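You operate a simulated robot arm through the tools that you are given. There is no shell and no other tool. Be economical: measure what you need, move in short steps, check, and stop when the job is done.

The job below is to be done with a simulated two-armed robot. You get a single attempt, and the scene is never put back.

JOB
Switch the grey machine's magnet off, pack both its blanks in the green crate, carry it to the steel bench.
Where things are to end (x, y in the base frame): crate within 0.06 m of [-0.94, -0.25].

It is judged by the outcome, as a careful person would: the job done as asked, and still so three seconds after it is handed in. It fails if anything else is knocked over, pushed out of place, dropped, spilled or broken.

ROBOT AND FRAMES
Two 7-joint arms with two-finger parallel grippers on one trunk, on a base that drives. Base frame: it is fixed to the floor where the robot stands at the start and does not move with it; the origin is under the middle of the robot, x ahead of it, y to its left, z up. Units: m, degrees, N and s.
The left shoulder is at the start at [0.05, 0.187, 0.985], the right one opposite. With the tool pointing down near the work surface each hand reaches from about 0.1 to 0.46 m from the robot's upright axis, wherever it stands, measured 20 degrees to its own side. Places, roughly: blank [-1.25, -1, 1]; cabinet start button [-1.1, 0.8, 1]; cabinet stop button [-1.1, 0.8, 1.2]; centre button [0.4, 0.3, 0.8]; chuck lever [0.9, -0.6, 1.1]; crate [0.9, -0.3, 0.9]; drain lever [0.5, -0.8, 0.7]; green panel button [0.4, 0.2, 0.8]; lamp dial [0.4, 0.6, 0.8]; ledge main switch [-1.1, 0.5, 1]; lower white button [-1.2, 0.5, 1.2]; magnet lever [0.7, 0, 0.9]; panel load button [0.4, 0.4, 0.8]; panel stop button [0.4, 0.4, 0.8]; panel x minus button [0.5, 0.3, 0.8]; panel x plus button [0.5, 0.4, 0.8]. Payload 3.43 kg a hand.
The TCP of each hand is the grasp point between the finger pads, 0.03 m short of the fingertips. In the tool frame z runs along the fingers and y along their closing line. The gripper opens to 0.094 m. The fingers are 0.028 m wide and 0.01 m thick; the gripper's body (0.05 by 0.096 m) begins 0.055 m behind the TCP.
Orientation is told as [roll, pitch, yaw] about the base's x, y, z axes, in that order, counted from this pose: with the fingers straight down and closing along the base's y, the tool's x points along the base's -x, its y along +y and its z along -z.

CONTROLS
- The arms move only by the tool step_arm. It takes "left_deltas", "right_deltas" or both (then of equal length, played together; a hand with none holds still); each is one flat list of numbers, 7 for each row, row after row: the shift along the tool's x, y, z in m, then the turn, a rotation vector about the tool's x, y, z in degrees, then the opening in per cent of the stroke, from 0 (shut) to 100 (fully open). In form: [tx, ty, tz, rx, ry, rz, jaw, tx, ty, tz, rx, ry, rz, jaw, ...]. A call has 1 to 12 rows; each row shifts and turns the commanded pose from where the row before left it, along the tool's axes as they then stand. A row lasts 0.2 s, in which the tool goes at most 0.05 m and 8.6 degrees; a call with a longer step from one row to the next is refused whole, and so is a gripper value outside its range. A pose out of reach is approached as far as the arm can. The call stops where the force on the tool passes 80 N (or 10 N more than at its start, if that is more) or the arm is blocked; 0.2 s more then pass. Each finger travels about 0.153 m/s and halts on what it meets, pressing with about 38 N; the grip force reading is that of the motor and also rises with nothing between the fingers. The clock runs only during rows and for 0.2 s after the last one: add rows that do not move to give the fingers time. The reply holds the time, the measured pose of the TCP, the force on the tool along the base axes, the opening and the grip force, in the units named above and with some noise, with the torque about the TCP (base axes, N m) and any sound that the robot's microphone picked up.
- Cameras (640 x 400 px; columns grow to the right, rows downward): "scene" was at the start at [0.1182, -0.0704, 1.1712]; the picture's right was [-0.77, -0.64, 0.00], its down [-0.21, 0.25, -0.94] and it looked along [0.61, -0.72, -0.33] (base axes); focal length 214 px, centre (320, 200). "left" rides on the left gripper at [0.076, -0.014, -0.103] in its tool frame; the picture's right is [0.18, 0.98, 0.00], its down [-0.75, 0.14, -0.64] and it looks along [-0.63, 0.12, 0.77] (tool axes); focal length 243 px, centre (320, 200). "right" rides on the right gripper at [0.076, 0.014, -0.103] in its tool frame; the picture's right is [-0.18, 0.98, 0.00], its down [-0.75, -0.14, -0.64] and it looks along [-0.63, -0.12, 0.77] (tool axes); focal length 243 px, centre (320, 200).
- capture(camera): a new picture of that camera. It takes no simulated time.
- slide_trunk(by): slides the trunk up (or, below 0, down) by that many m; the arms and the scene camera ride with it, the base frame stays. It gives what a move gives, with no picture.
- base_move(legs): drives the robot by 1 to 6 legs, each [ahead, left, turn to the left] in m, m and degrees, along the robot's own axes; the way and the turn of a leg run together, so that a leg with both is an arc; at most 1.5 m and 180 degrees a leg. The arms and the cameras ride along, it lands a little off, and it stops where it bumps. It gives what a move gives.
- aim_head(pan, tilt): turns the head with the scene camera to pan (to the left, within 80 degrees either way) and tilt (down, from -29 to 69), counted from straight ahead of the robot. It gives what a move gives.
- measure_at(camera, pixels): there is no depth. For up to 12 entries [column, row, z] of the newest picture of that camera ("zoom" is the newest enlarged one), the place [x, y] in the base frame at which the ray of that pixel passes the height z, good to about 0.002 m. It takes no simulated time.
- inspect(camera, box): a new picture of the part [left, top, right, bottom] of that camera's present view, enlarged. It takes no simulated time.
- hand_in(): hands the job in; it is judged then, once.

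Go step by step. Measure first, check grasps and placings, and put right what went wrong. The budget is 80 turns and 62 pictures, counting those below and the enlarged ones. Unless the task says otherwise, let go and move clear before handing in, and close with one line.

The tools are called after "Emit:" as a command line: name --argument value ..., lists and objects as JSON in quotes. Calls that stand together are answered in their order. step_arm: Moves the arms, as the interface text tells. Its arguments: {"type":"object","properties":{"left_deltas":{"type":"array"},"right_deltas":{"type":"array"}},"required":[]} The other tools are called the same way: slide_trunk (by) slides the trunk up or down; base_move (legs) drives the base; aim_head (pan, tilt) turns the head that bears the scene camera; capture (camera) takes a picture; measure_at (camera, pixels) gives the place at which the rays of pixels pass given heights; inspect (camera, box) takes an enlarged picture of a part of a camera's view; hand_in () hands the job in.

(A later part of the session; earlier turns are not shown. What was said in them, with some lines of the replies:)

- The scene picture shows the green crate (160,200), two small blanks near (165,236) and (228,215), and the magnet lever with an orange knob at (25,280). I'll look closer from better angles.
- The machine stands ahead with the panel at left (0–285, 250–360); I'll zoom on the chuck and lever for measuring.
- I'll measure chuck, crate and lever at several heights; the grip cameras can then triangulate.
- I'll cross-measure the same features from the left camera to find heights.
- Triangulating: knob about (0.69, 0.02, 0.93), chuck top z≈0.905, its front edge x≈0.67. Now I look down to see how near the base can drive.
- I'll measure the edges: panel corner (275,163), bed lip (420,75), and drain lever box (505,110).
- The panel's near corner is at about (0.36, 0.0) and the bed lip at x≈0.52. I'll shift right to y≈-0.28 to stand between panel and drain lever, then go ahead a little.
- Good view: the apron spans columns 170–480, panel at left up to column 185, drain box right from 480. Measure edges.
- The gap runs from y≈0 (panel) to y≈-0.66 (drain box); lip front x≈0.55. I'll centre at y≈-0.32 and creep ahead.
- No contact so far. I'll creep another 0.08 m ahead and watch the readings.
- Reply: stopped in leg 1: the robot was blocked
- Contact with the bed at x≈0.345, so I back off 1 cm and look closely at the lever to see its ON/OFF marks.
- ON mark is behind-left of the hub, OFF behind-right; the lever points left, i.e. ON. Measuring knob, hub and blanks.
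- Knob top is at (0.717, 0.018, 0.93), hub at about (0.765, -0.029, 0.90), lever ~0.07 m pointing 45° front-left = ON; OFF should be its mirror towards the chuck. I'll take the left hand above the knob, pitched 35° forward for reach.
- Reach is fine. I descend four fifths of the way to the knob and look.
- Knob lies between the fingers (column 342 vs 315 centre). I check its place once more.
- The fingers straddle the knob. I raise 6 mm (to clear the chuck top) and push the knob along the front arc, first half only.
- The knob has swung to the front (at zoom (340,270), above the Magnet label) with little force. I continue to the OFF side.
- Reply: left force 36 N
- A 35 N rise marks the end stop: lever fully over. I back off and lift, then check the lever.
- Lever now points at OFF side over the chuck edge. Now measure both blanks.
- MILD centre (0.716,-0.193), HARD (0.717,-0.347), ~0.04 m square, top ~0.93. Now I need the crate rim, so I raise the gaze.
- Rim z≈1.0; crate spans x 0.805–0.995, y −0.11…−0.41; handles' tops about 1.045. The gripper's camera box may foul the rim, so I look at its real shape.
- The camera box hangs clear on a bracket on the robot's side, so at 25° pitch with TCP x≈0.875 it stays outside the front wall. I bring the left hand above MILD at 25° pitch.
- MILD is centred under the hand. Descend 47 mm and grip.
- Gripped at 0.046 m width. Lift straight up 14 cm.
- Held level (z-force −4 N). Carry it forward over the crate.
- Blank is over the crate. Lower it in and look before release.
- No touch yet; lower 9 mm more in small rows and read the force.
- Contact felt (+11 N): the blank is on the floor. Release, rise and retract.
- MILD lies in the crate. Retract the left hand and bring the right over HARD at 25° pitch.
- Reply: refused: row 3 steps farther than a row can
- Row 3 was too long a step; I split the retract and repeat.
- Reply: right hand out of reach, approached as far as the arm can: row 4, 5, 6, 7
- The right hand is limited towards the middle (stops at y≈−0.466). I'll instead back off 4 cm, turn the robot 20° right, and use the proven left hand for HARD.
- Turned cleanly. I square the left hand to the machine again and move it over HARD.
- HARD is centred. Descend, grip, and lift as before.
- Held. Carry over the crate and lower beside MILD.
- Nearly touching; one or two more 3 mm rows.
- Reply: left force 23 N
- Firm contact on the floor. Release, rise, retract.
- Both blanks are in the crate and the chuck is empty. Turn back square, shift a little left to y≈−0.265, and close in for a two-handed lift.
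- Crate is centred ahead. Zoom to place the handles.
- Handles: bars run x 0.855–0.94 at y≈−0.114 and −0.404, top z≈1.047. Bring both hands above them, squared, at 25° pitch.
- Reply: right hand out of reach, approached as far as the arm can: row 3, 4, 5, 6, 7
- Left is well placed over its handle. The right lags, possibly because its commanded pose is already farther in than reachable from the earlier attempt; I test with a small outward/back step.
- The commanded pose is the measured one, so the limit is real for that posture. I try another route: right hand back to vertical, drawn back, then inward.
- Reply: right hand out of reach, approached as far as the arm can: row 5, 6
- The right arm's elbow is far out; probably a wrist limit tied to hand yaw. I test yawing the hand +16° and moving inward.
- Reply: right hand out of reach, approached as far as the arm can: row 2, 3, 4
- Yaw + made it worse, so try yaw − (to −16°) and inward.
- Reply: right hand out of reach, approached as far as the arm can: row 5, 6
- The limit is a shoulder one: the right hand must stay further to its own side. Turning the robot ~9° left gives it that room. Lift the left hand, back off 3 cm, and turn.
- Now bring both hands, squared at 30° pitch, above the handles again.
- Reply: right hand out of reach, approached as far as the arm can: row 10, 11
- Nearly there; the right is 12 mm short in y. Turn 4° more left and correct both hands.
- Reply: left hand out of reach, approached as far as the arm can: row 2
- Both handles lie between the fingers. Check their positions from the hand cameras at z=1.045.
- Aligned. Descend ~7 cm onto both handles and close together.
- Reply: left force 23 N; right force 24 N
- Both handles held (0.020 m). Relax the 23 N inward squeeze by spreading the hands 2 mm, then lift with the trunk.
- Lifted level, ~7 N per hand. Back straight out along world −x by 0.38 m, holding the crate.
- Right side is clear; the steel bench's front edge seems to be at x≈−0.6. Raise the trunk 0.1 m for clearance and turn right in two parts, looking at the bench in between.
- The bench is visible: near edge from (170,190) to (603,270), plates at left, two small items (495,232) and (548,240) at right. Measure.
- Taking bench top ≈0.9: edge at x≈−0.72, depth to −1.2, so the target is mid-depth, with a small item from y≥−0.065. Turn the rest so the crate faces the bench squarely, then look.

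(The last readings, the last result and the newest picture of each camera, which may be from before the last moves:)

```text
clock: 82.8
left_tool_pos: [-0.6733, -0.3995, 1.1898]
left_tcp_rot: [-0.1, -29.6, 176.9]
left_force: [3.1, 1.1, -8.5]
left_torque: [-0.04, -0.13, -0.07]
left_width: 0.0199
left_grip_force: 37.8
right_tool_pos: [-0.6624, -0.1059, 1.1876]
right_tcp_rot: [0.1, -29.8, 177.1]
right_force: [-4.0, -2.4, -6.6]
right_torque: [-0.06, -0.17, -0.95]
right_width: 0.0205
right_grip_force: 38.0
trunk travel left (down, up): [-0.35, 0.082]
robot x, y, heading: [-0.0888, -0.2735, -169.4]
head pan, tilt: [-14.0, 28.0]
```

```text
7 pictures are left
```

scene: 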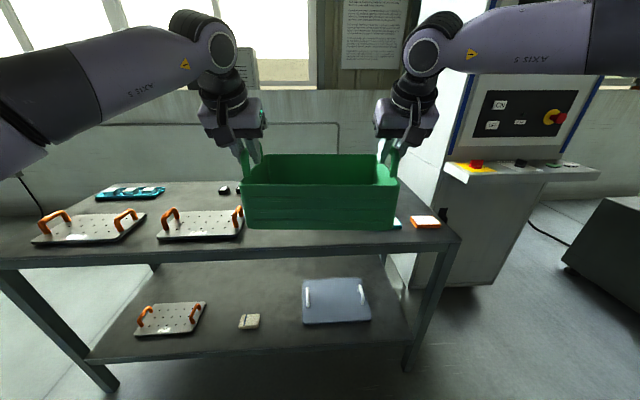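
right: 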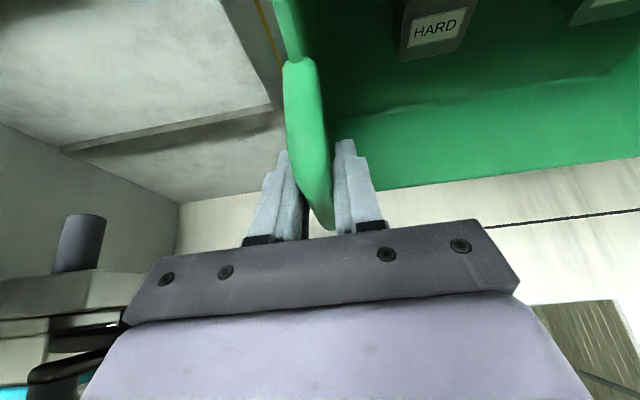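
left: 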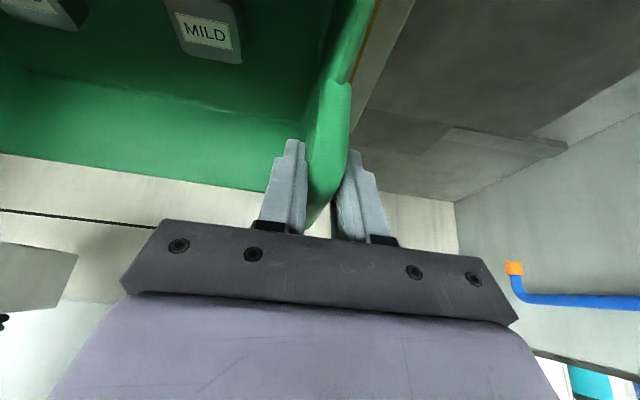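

Emit:
measure_at --camera "scene" --pixels '[[460, 240, 0.9], [460, 240, 0.85], [243, 238, 0.9], [243, 212, 0.9], [400, 228, 0.9], [225, 192, 0.9], [238, 192, 0.9], [430, 183, 0.9], [412, 228, 0.9]]'

Emit:
inspect --camera "scene" --box '[140, 140, 480, 300]'

```text
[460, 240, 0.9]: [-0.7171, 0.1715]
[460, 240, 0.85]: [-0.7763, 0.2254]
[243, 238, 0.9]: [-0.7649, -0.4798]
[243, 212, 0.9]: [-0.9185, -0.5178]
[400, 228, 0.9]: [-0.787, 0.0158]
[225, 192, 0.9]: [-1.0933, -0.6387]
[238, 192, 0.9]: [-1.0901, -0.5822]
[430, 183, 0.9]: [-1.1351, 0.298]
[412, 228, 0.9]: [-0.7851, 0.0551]
```

```text
1.88 times, centred on (310, 220) of scene
```

zoom: 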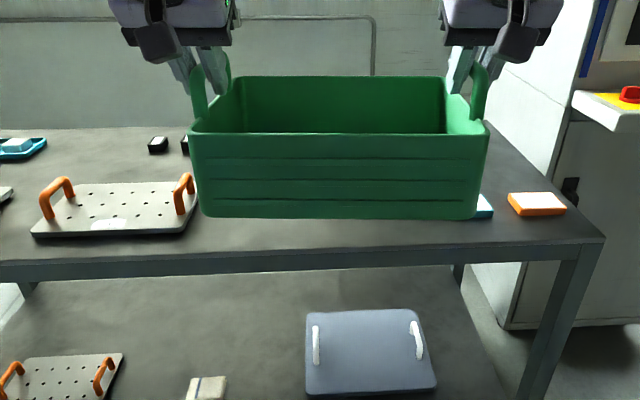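

Bench height 0.9 confirmed. The crate hides the target spot, so I turn 30° left for a moment to look at it.

Emit:
base_move --legs '[[0, 0, 32]]'

Emit:
aim_head --pan -45 --tilt 30

Emit:
capture --camera "scene"

```text
clock: 84.7
left_tool_pos: [-0.5195, -0.6872, 1.1887]
left_tcp_rot: [-0.1, -29.6, -151.6]
left_force: [2.5, 2.5, -7.4]
left_torque: [0.12, -0.15, 0.0]
left_width: 0.0197
left_grip_force: 38.5
right_tool_pos: [-0.6644, -0.431, 1.1869]
right_tcp_rot: [0.0, -29.7, -151.6]
right_force: [-1.2, -1.9, -9.0]
right_torque: [0.05, -0.11, -0.82]
right_width: 0.02
right_grip_force: 37.8
trunk travel left (down, up): [-0.35, 0.082]
robot x, y, heading: [-0.0805, -0.2728, -137.9]
head pan, tilt: [-14.0, 28.0]
```

```text
clock: 85.7
left_tool_pos: [-0.5198, -0.6864, 1.1893]
left_tcp_rot: [-0.2, -29.6, -151.6]
left_force: [2.4, 2.8, -7.9]
left_torque: [0.01, -0.06, -0.03]
left_width: 0.0199
left_grip_force: 37.9
right_tool_pos: [-0.6645, -0.4313, 1.1865]
right_tcp_rot: [0.1, -29.6, -151.7]
right_force: [-2.5, -2.5, -6.9]
right_torque: [0.04, -0.14, -0.92]
right_width: 0.0203
right_grip_force: 38.2
trunk travel left (down, up): [-0.35, 0.082]
robot x, y, heading: [-0.0843, -0.2771, -137.9]
head pan, tilt: [-45.0, 30.0]
```

```text
5 pictures are left
```

scene: 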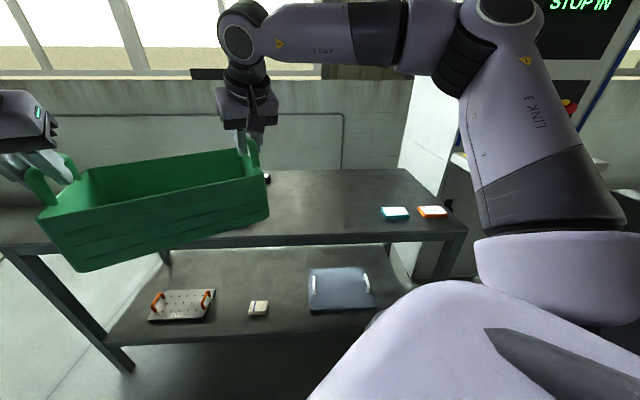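

The spot is bare between columns 270 and 378. Confirm the neighbours' positions.

Emit:
measure_at --camera "scene" --pixels '[[380, 209, 0.9], [384, 222, 0.9], [270, 183, 0.9], [275, 230, 0.9], [390, 206, 0.92]]'

```text
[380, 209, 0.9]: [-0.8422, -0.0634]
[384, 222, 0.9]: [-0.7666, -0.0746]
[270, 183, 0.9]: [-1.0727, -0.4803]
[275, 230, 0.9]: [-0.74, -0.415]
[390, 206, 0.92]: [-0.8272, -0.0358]
```

Clear: teal box starts at y≈−0.07, dark item at y≤−0.48. Turn back square, then compute the drive.

Emit:
base_move --legs '[[0, 0, -28.4]]'

```text
clock: 87.5
left_tool_pos: [-0.6642, -0.4304, 1.1886]
left_tcp_rot: [0.0, -29.7, -179.8]
left_force: [3.1, 1.3, -7.6]
left_torque: [-0.03, -0.26, -0.02]
left_width: 0.0197
left_grip_force: 38.4
right_tool_pos: [-0.6704, -0.1372, 1.1879]
right_tcp_rot: [0.0, -29.7, -179.9]
right_force: [-3.0, -1.5, -7.7]
right_torque: [-0.09, -0.06, -0.8]
right_width: 0.0201
right_grip_force: 37.6
trunk travel left (down, up): [-0.35, 0.082]
robot x, y, heading: [-0.0818, -0.2725, -166.3]
head pan, tilt: [-45.0, 30.0]
```

Squared (−179.8°). Drive so the crate centre goes from (−0.684,−0.284) to about (−0.945,−0.262).

Emit:
base_move --legs '[[0.2484, -0.0832, 0]]'

Emit:
aim_head --pan -14 --tilt 40

Emit:
capture --camera "scene"

```text
clock: 89.4
left_tool_pos: [-0.9247, -0.4063, 1.1881]
left_tcp_rot: [-0.2, -29.5, 179.8]
left_force: [1.3, 0.7, -8.6]
left_torque: [-0.04, -0.21, -0.02]
left_width: 0.0196
left_grip_force: 38.3
right_tool_pos: [-0.9309, -0.1122, 1.1868]
right_tcp_rot: [0.0, -29.8, 179.8]
right_force: [-2.3, -2.4, -7.2]
right_torque: [-0.04, -0.07, -0.7]
right_width: 0.02
right_grip_force: 37.9
trunk travel left (down, up): [-0.35, 0.082]
robot x, y, heading: [-0.3435, -0.2484, -166.6]
head pan, tilt: [-45.0, 30.0]
```

```text
clock: 90.3
left_tool_pos: [-0.9242, -0.4054, 1.1882]
left_tcp_rot: [-0.1, -29.5, 179.8]
left_force: [2.5, 1.1, -8.0]
left_torque: [0.0, -0.05, -0.06]
left_width: 0.0198
left_grip_force: 37.9
right_tool_pos: [-0.931, -0.1119, 1.1852]
right_tcp_rot: [0.1, -29.7, 179.9]
right_force: [-2.1, -1.6, -8.1]
right_torque: [-0.01, -0.22, -0.8]
right_width: 0.02
right_grip_force: 38.1
trunk travel left (down, up): [-0.35, 0.082]
robot x, y, heading: [-0.346, -0.2493, -166.4]
head pan, tilt: [-14.0, 40.0]
```

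```text
4 pictures are left
```

scene: 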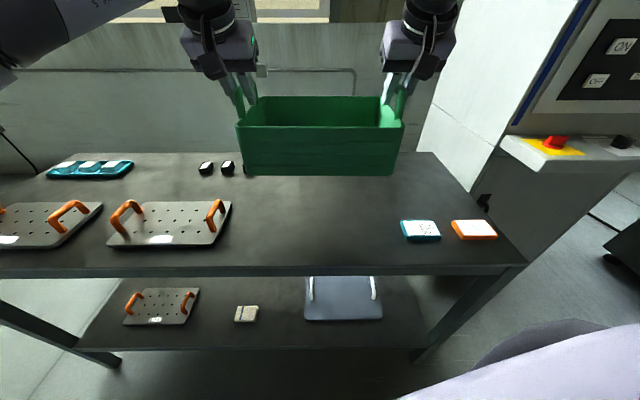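

Crate is above the bare spot. Check the dark item at (246,173) beside the crate's left end.

Emit:
measure_at --camera "scene" --pixels '[[248, 174, 0.9], [240, 174, 0.9], [402, 235, 0.9], [400, 220, 0.9], [230, 205, 0.9], [222, 200, 0.95]]'

Emit:
slide_trunk --by -0.1

Emit:
inspect --camera "scene" --box '[160, 100, 460, 280]'

```text
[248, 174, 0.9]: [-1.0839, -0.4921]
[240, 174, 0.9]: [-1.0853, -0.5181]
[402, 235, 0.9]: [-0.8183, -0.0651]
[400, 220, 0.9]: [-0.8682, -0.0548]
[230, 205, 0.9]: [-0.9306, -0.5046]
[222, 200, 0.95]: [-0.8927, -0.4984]
```

```text
clock: 91.7
left_tool_pos: [-0.925, -0.4068, 1.089]
left_tcp_rot: [-0.1, -29.6, 179.8]
left_force: [3.1, 1.3, -7.0]
left_torque: [-0.02, -0.18, 0.02]
left_width: 0.0199
left_grip_force: 37.9
right_tool_pos: [-0.9294, -0.1115, 1.0873]
right_tcp_rot: [0.0, -29.7, 179.9]
right_force: [-2.4, -1.5, -7.5]
right_torque: [-0.05, -0.06, -0.65]
right_width: 0.0201
right_grip_force: 38.1
trunk travel left (down, up): [-0.25, 0.182]
robot x, y, heading: [-0.3402, -0.2509, -166.4]
head pan, tilt: [-14.0, 40.0]
```

```text
2.13 times, centred on (310, 190) of scene
```

zoom: 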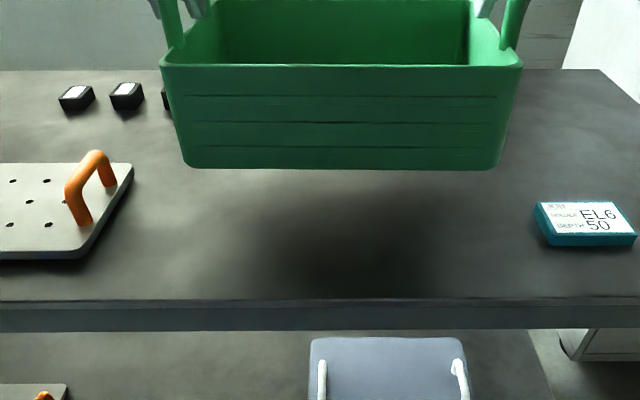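

Clear around. Lower 4.5 cm, then finer.

Emit:
slide_trunk --by -0.045

Emit:
slide_trunk --by -0.008

```text
clock: 92.5
left_tool_pos: [-0.9238, -0.4063, 1.0435]
left_tcp_rot: [0.0, -29.7, 179.7]
left_force: [2.0, 1.5, -7.0]
left_torque: [0.01, -0.17, 0.0]
left_width: 0.0199
left_grip_force: 37.7
right_tool_pos: [-0.929, -0.1109, 1.0416]
right_tcp_rot: [0.0, -29.6, 179.8]
right_force: [-2.5, -1.2, -7.6]
right_torque: [-0.07, -0.04, -0.66]
right_width: 0.0199
right_grip_force: 38.2
trunk travel left (down, up): [-0.205, 0.227]
robot x, y, heading: [-0.3435, -0.2512, -166.6]
head pan, tilt: [-14.0, 40.0]
```

```text
clock: 93.1
left_tool_pos: [-0.9249, -0.4057, 1.0364]
left_tcp_rot: [-0.1, -29.6, 179.9]
left_force: [1.6, 1.0, -7.2]
left_torque: [-0.02, -0.15, 0.0]
left_width: 0.0198
left_grip_force: 37.7
right_tool_pos: [-0.9293, -0.1132, 1.0327]
right_tcp_rot: [0.0, -29.7, 179.8]
right_force: [-3.2, -2.0, -7.2]
right_torque: [-0.05, -0.1, -0.65]
right_width: 0.0202
right_grip_force: 38.6
trunk travel left (down, up): [-0.197, 0.235]
robot x, y, heading: [-0.3446, -0.2494, -166.5]
head pan, tilt: [-14.0, 40.0]
```

Still hanging (−7 N each). Continue in small steps.

Emit:
slide_trunk --by -0.004

Emit:
slide_trunk --by -0.003

```text
clock: 93.6
left_tool_pos: [-0.9255, -0.406, 1.031]
left_tcp_rot: [-0.2, -29.6, 179.8]
left_force: [2.4, 0.6, -8.1]
left_torque: [0.0, -0.15, 0.01]
left_width: 0.0197
left_grip_force: 38.2
right_tool_pos: [-0.9299, -0.1123, 1.0301]
right_tcp_rot: [-0.1, -29.8, 179.8]
right_force: [-2.4, -1.1, -7.1]
right_torque: [-0.08, -0.14, -0.65]
right_width: 0.0203
right_grip_force: 37.8
trunk travel left (down, up): [-0.193, 0.239]
robot x, y, heading: [-0.3449, -0.2456, -166.3]
head pan, tilt: [-14.0, 40.0]
```

```text
clock: 94.2
left_tool_pos: [-0.9249, -0.406, 1.028]
left_tcp_rot: [-0.2, -29.7, 179.9]
left_force: [2.4, 1.7, -7.9]
left_torque: [0.03, -0.06, -0.01]
left_width: 0.0199
left_grip_force: 37.9
right_tool_pos: [-0.9307, -0.1117, 1.0263]
right_tcp_rot: [0.0, -29.8, 179.8]
right_force: [-1.3, -1.1, -7.3]
right_torque: [-0.02, -0.17, -0.66]
right_width: 0.0199
right_grip_force: 37.4
trunk travel left (down, up): [-0.19, 0.242]
robot x, y, heading: [-0.3465, -0.2503, -166.4]
head pan, tilt: [-14.0, 40.0]
```

Emit:
slide_trunk --by -0.003

Emit:
slide_trunk --by -0.003

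Emit:
inspect --camera "scene" --box '[200, 110, 440, 260]'

```text
clock: 94.7
left_tool_pos: [-0.9253, -0.4062, 1.0253]
left_tcp_rot: [-0.1, -29.6, 179.8]
left_force: [2.3, 0.3, -9.0]
left_torque: [-0.04, -0.11, -0.02]
left_width: 0.0198
left_grip_force: 37.8
right_tool_pos: [-0.9301, -0.1121, 1.0233]
right_tcp_rot: [0.1, -29.6, 179.8]
right_force: [-1.8, -1.1, -7.8]
right_torque: [-0.03, -0.19, -0.64]
right_width: 0.0198
right_grip_force: 38.2
trunk travel left (down, up): [-0.187, 0.245]
robot x, y, heading: [-0.3452, -0.2513, -166.3]
head pan, tilt: [-14.0, 40.0]
```

```text
clock: 95.2
left_tool_pos: [-0.9248, -0.4066, 1.0223]
left_tcp_rot: [-0.1, -29.6, 179.9]
left_force: [2.5, 1.5, -7.4]
left_torque: [-0.03, -0.11, 0.0]
left_width: 0.0197
left_grip_force: 37.7
right_tool_pos: [-0.9304, -0.112, 1.0203]
right_tcp_rot: [-0.1, -29.6, 179.9]
right_force: [-2.2, -0.9, -7.6]
right_torque: [-0.05, -0.14, -0.61]
right_width: 0.0201
right_grip_force: 38.0
trunk travel left (down, up): [-0.184, 0.248]
robot x, y, heading: [-0.3474, -0.2501, -166.6]
head pan, tilt: [-14.0, 40.0]
```

```text
2.67 times, centred on (320, 185) of scene
```

zoom: 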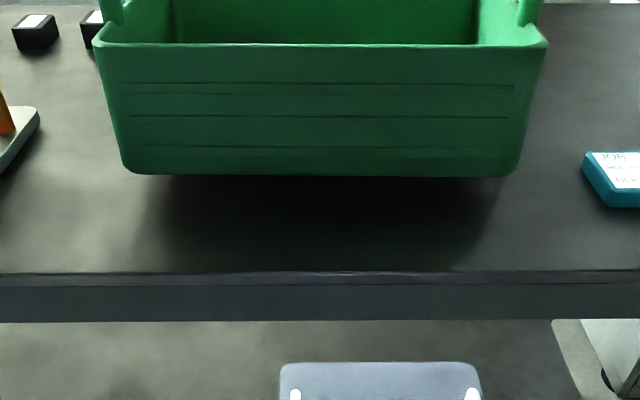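

Still a shadow gap. Find at what height the crate's bottom front edge (x≈−0.85) lies.

Emit:
measure_at --camera "zoom" --pixels '[[320, 177, 0.9], [320, 177, 0.88], [135, 172, 0.9], [513, 174, 0.9], [320, 272, 0.9], [320, 272, 0.88], [100, 45, 0.99], [545, 45, 0.99]]'

Emit:
slide_trunk --by -0.004

```text
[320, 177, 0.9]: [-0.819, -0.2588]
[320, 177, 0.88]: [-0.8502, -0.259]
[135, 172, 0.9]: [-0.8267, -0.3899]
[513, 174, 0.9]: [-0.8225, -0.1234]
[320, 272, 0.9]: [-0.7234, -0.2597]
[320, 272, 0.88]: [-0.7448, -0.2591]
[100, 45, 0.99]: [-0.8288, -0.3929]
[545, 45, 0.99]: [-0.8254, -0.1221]
```

```text
clock: 95.7
left_tool_pos: [-0.9236, -0.4064, 1.0183]
left_tcp_rot: [-0.1, -29.5, 179.9]
left_force: [2.3, 2.5, -7.4]
left_torque: [0.05, -0.13, 0.0]
left_width: 0.02
left_grip_force: 38.5
right_tool_pos: [-0.9302, -0.112, 1.0173]
right_tcp_rot: [0.1, -29.8, 179.8]
right_force: [-2.3, -2.0, -8.3]
right_torque: [-0.03, -0.15, -0.6]
right_width: 0.0201
right_grip_force: 37.7
trunk travel left (down, up): [-0.18, 0.252]
robot x, y, heading: [-0.3419, -0.249, -166.5]
head pan, tilt: [-14.0, 40.0]
```

No contact yet; bench must be a little lower than 0.9. Continue in 4 mm steps.

Emit:
slide_trunk --by -0.004

Emit:
slide_trunk --by -0.004

Emit:
slide_trunk --by -0.003

```text
clock: 96.2
left_tool_pos: [-0.9251, -0.4071, 1.0155]
left_tcp_rot: [-0.1, -29.7, 179.8]
left_force: [1.8, 1.3, -7.0]
left_torque: [0.02, -0.12, -0.01]
left_width: 0.0199
left_grip_force: 37.9
right_tool_pos: [-0.9301, -0.1125, 1.0134]
right_tcp_rot: [0.0, -29.7, 179.8]
right_force: [-2.0, -1.5, -6.9]
right_torque: [-0.04, -0.13, -0.59]
right_width: 0.02
right_grip_force: 38.3
trunk travel left (down, up): [-0.176, 0.256]
robot x, y, heading: [-0.3428, -0.2508, -166.5]
head pan, tilt: [-14.0, 40.0]
```

```text
clock: 96.8
left_tool_pos: [-0.9251, -0.4059, 1.0103]
left_tcp_rot: [-0.2, -29.6, 179.8]
left_force: [1.8, 1.2, -8.4]
left_torque: [-0.02, -0.14, -0.01]
left_width: 0.0197
left_grip_force: 38.3
right_tool_pos: [-0.9297, -0.1118, 1.0077]
right_tcp_rot: [0.0, -29.7, 179.7]
right_force: [-2.2, -1.9, -6.4]
right_torque: [-0.03, -0.13, -0.57]
right_width: 0.02
right_grip_force: 38.3
trunk travel left (down, up): [-0.172, 0.26]
robot x, y, heading: [-0.3443, -0.2502, -166.3]
head pan, tilt: [-14.0, 40.0]
```

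```text
clock: 97.3
left_tool_pos: [-0.9253, -0.4063, 1.0077]
left_tcp_rot: [-0.1, -29.6, 179.8]
left_force: [1.4, 1.5, -8.1]
left_torque: [0.01, -0.14, 0.02]
left_width: 0.0198
left_grip_force: 38.2
right_tool_pos: [-0.9293, -0.1113, 1.0067]
right_tcp_rot: [0.0, -29.7, 179.8]
right_force: [-1.3, -2.1, -7.9]
right_torque: [-0.05, -0.12, -0.56]
right_width: 0.0199
right_grip_force: 38.4
trunk travel left (down, up): [-0.169, 0.263]
robot x, y, heading: [-0.342, -0.2523, -166.5]
head pan, tilt: [-14.0, 40.0]
```

Emit:
slide_trunk --by -0.004

Emit:
slide_trunk --by -0.004

Emit:
slide_trunk --by -0.004

```text
clock: 97.8
left_tool_pos: [-0.925, -0.4061, 1.0041]
left_tcp_rot: [-0.1, -29.6, 179.7]
left_force: [1.8, 1.3, -7.0]
left_torque: [0.03, -0.16, -0.04]
left_width: 0.0199
left_grip_force: 38.2
right_tool_pos: [-0.9304, -0.1114, 1.0025]
right_tcp_rot: [0.0, -29.7, 179.7]
right_force: [-2.1, -0.9, -7.7]
right_torque: [-0.04, 0.04, -0.52]
right_width: 0.0202
right_grip_force: 37.4
trunk travel left (down, up): [-0.165, 0.267]
robot x, y, heading: [-0.3436, -0.25, -166.6]
head pan, tilt: [-14.0, 40.0]
```

```text
clock: 98.4
left_tool_pos: [-0.9244, -0.406, 1.0031]
left_tcp_rot: [-0.2, -30.0, 179.8]
left_force: [1.6, 2.6, 3.4]
left_torque: [0.04, 0.72, -0.02]
left_width: 0.0198
left_grip_force: 37.1
right_tool_pos: [-0.9288, -0.1113, 1.0]
right_tcp_rot: [0.1, -30.0, 179.8]
right_force: [-2.8, -0.3, -2.4]
right_torque: [0.03, 1.25, -0.42]
right_width: 0.02
right_grip_force: 38.1
trunk travel left (down, up): [-0.161, 0.271]
robot x, y, heading: [-0.3449, -0.2525, -166.7]
head pan, tilt: [-14.0, 40.0]
```

```text
clock: 98.9
left_tool_pos: [-0.9235, -0.4059, 1.0017]
left_tcp_rot: [-0.1, -30.1, 179.9]
left_force: [-4.8, 2.7, 21.8]
left_torque: [0.0, -0.97, 0.01]
left_width: 0.0197
left_grip_force: 37.9
right_tool_pos: [-0.9279, -0.1118, 1.0]
right_tcp_rot: [0.2, -30.2, 179.6]
right_force: [-4.4, 0.3, 17.1]
right_torque: [-0.06, -1.09, -0.58]
right_width: 0.02
right_grip_force: 38.0
trunk travel left (down, up): [-0.157, 0.275]
robot x, y, heading: [-0.3438, -0.2502, -166.6]
head pan, tilt: [-14.0, 40.0]
```

On the bench (+30 N change). Ease up 3 mm, open both hands, then raise the trunk clear of the handles.

Emit:
slide_trunk --by 0.003

Emit:
step_arm --left_deltas '[0, 0, 0, 0, 0, 0, 40, 0, 0, 0, 0, 0, 0, 70, 0, 0, 0, 0, 0, 0, 70]' --right_deltas '[0, 0, 0, 0, 0, 0, 40, 0, 0, 0, 0, 0, 0, 70, 0, 0, 0, 0, 0, 0, 70]'

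```text
clock: 99.4
left_tool_pos: [-0.9226, -0.4062, 1.0008]
left_tcp_rot: [0.0, -29.9, 179.8]
left_force: [-2.4, 2.9, 15.5]
left_torque: [0.03, 0.52, -0.01]
left_width: 0.02
left_grip_force: 38.1
right_tool_pos: [-0.9281, -0.1118, 0.9999]
right_tcp_rot: [0.1, -30.1, 179.8]
right_force: [-2.5, -0.6, 8.3]
right_torque: [0.09, 1.26, -0.45]
right_width: 0.0197
right_grip_force: 37.5
trunk travel left (down, up): [-0.16, 0.272]
robot x, y, heading: [-0.3425, -0.2469, -166.5]
head pan, tilt: [-14.0, 40.0]
```

```text
clock: 100.2
left_tool_pos: [-0.9241, -0.406, 0.9989]
left_tcp_rot: [0.0, -29.7, 179.9]
left_force: [1.0, -0.5, 0.5]
left_torque: [-0.05, -0.01, 0.03]
left_width: 0.0658
left_grip_force: 0.1
right_tool_pos: [-0.9285, -0.1119, 0.9976]
right_tcp_rot: [0.0, -29.8, 179.8]
right_force: [-0.6, 0.1, 0.3]
right_torque: [0.02, 0.02, -0.01]
right_width: 0.0655
right_grip_force: 0.0
trunk travel left (down, up): [-0.16, 0.272]
robot x, y, heading: [-0.3432, -0.2502, -166.2]
head pan, tilt: [-14.0, 40.0]
```

Both hands free of load. Raise the trunk 0.14 m, back away 0.3 m, and look.

Emit:
slide_trunk --by 0.14

Emit:
base_move --legs '[[-0.22, 0.054, 0]]'

Emit:
aim_head --pan -14 --tilt 32

Emit:
capture --camera "scene"

```text
clock: 101.9
left_tool_pos: [-0.9237, -0.4055, 1.1385]
left_tcp_rot: [0.0, -29.7, 179.7]
left_force: [0.3, 0.2, 0.0]
left_torque: [0.04, 0.01, 0.01]
left_width: 0.0659
left_grip_force: 0.1
right_tool_pos: [-0.9306, -0.111, 1.1378]
right_tcp_rot: [0.1, -29.8, 179.8]
right_force: [-0.8, 0.0, -0.1]
right_torque: [-0.02, 0.01, 0.0]
right_width: 0.0657
right_grip_force: 0.0
trunk travel left (down, up): [-0.3, 0.132]
robot x, y, heading: [-0.3457, -0.2559, -166.5]
head pan, tilt: [-14.0, 40.0]
```

```text
clock: 103.6
left_tool_pos: [-0.7049, -0.4073, 1.1398]
left_tcp_rot: [-0.2, -29.6, 179.6]
left_force: [-0.2, -0.1, -1.0]
left_torque: [0.01, 0.02, 0.02]
left_width: 0.0658
left_grip_force: 0.1
right_tool_pos: [-0.7089, -0.1129, 1.1378]
right_tcp_rot: [0.0, -29.8, 179.6]
right_force: [0.2, 0.2, -0.6]
right_torque: [0.06, -0.01, -0.02]
right_width: 0.0658
right_grip_force: 0.0
trunk travel left (down, up): [-0.3, 0.132]
robot x, y, heading: [-0.1265, -0.2528, -166.4]
head pan, tilt: [-14.0, 40.0]
```

```text
clock: 104.2
left_tool_pos: [-0.7061, -0.4065, 1.1396]
left_tcp_rot: [-0.1, -29.5, 179.6]
left_force: [-0.1, 0.4, -0.5]
left_torque: [0.01, -0.03, 0.01]
left_width: 0.0658
left_grip_force: 0.0
right_tool_pos: [-0.7115, -0.1121, 1.1371]
right_tcp_rot: [0.0, -29.8, 179.6]
right_force: [-0.3, -0.1, 0.2]
right_torque: [0.01, -0.03, -0.02]
right_width: 0.066
right_grip_force: 0.1
trunk travel left (down, up): [-0.3, 0.132]
robot x, y, heading: [-0.1268, -0.251, -166.6]
head pan, tilt: [-14.0, 32.0]
```

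```text
1 pictures are left
```

scene: 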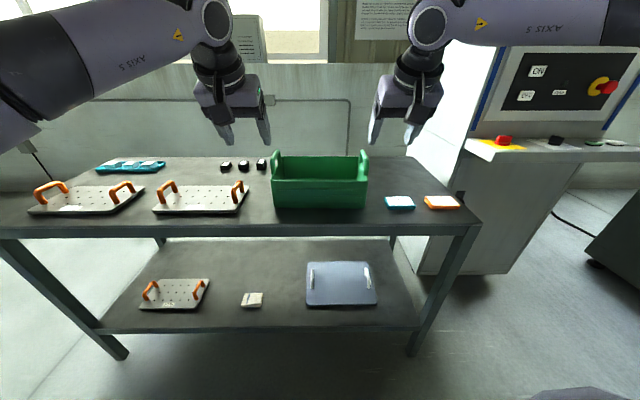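

The crate stands on the bench, nothing else disturbed. Verify its position.

Emit:
measure_at --camera "scene" --pixels '[[276, 207, 0.87], [365, 208, 0.87], [271, 180, 0.963], [368, 180, 0.963], [277, 156, 0.963], [360, 156, 0.963]]'

```text
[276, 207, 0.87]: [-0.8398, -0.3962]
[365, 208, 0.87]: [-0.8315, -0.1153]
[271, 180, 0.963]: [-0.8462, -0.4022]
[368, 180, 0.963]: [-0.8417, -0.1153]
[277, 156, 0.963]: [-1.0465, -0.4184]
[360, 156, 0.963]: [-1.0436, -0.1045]
```

Crate centre is about (−0.943, −0.258), within 2 cm of the goal, with both hands clear. Handing in.

Emit:
hand_in

```text
The job is handed in.
```

The magnet lever is at OFF, and the green crate with both blanks (MILD and HARD) is on the steel bench. By camera measurement its centre is about (−0.943, −0.258), within 1 cm of the target. Both hands are open and clear, and nothing else looked disturbed in the last picture. I saw both blanks in the crate before lifting it, but did not look inside again once it was on the bench.
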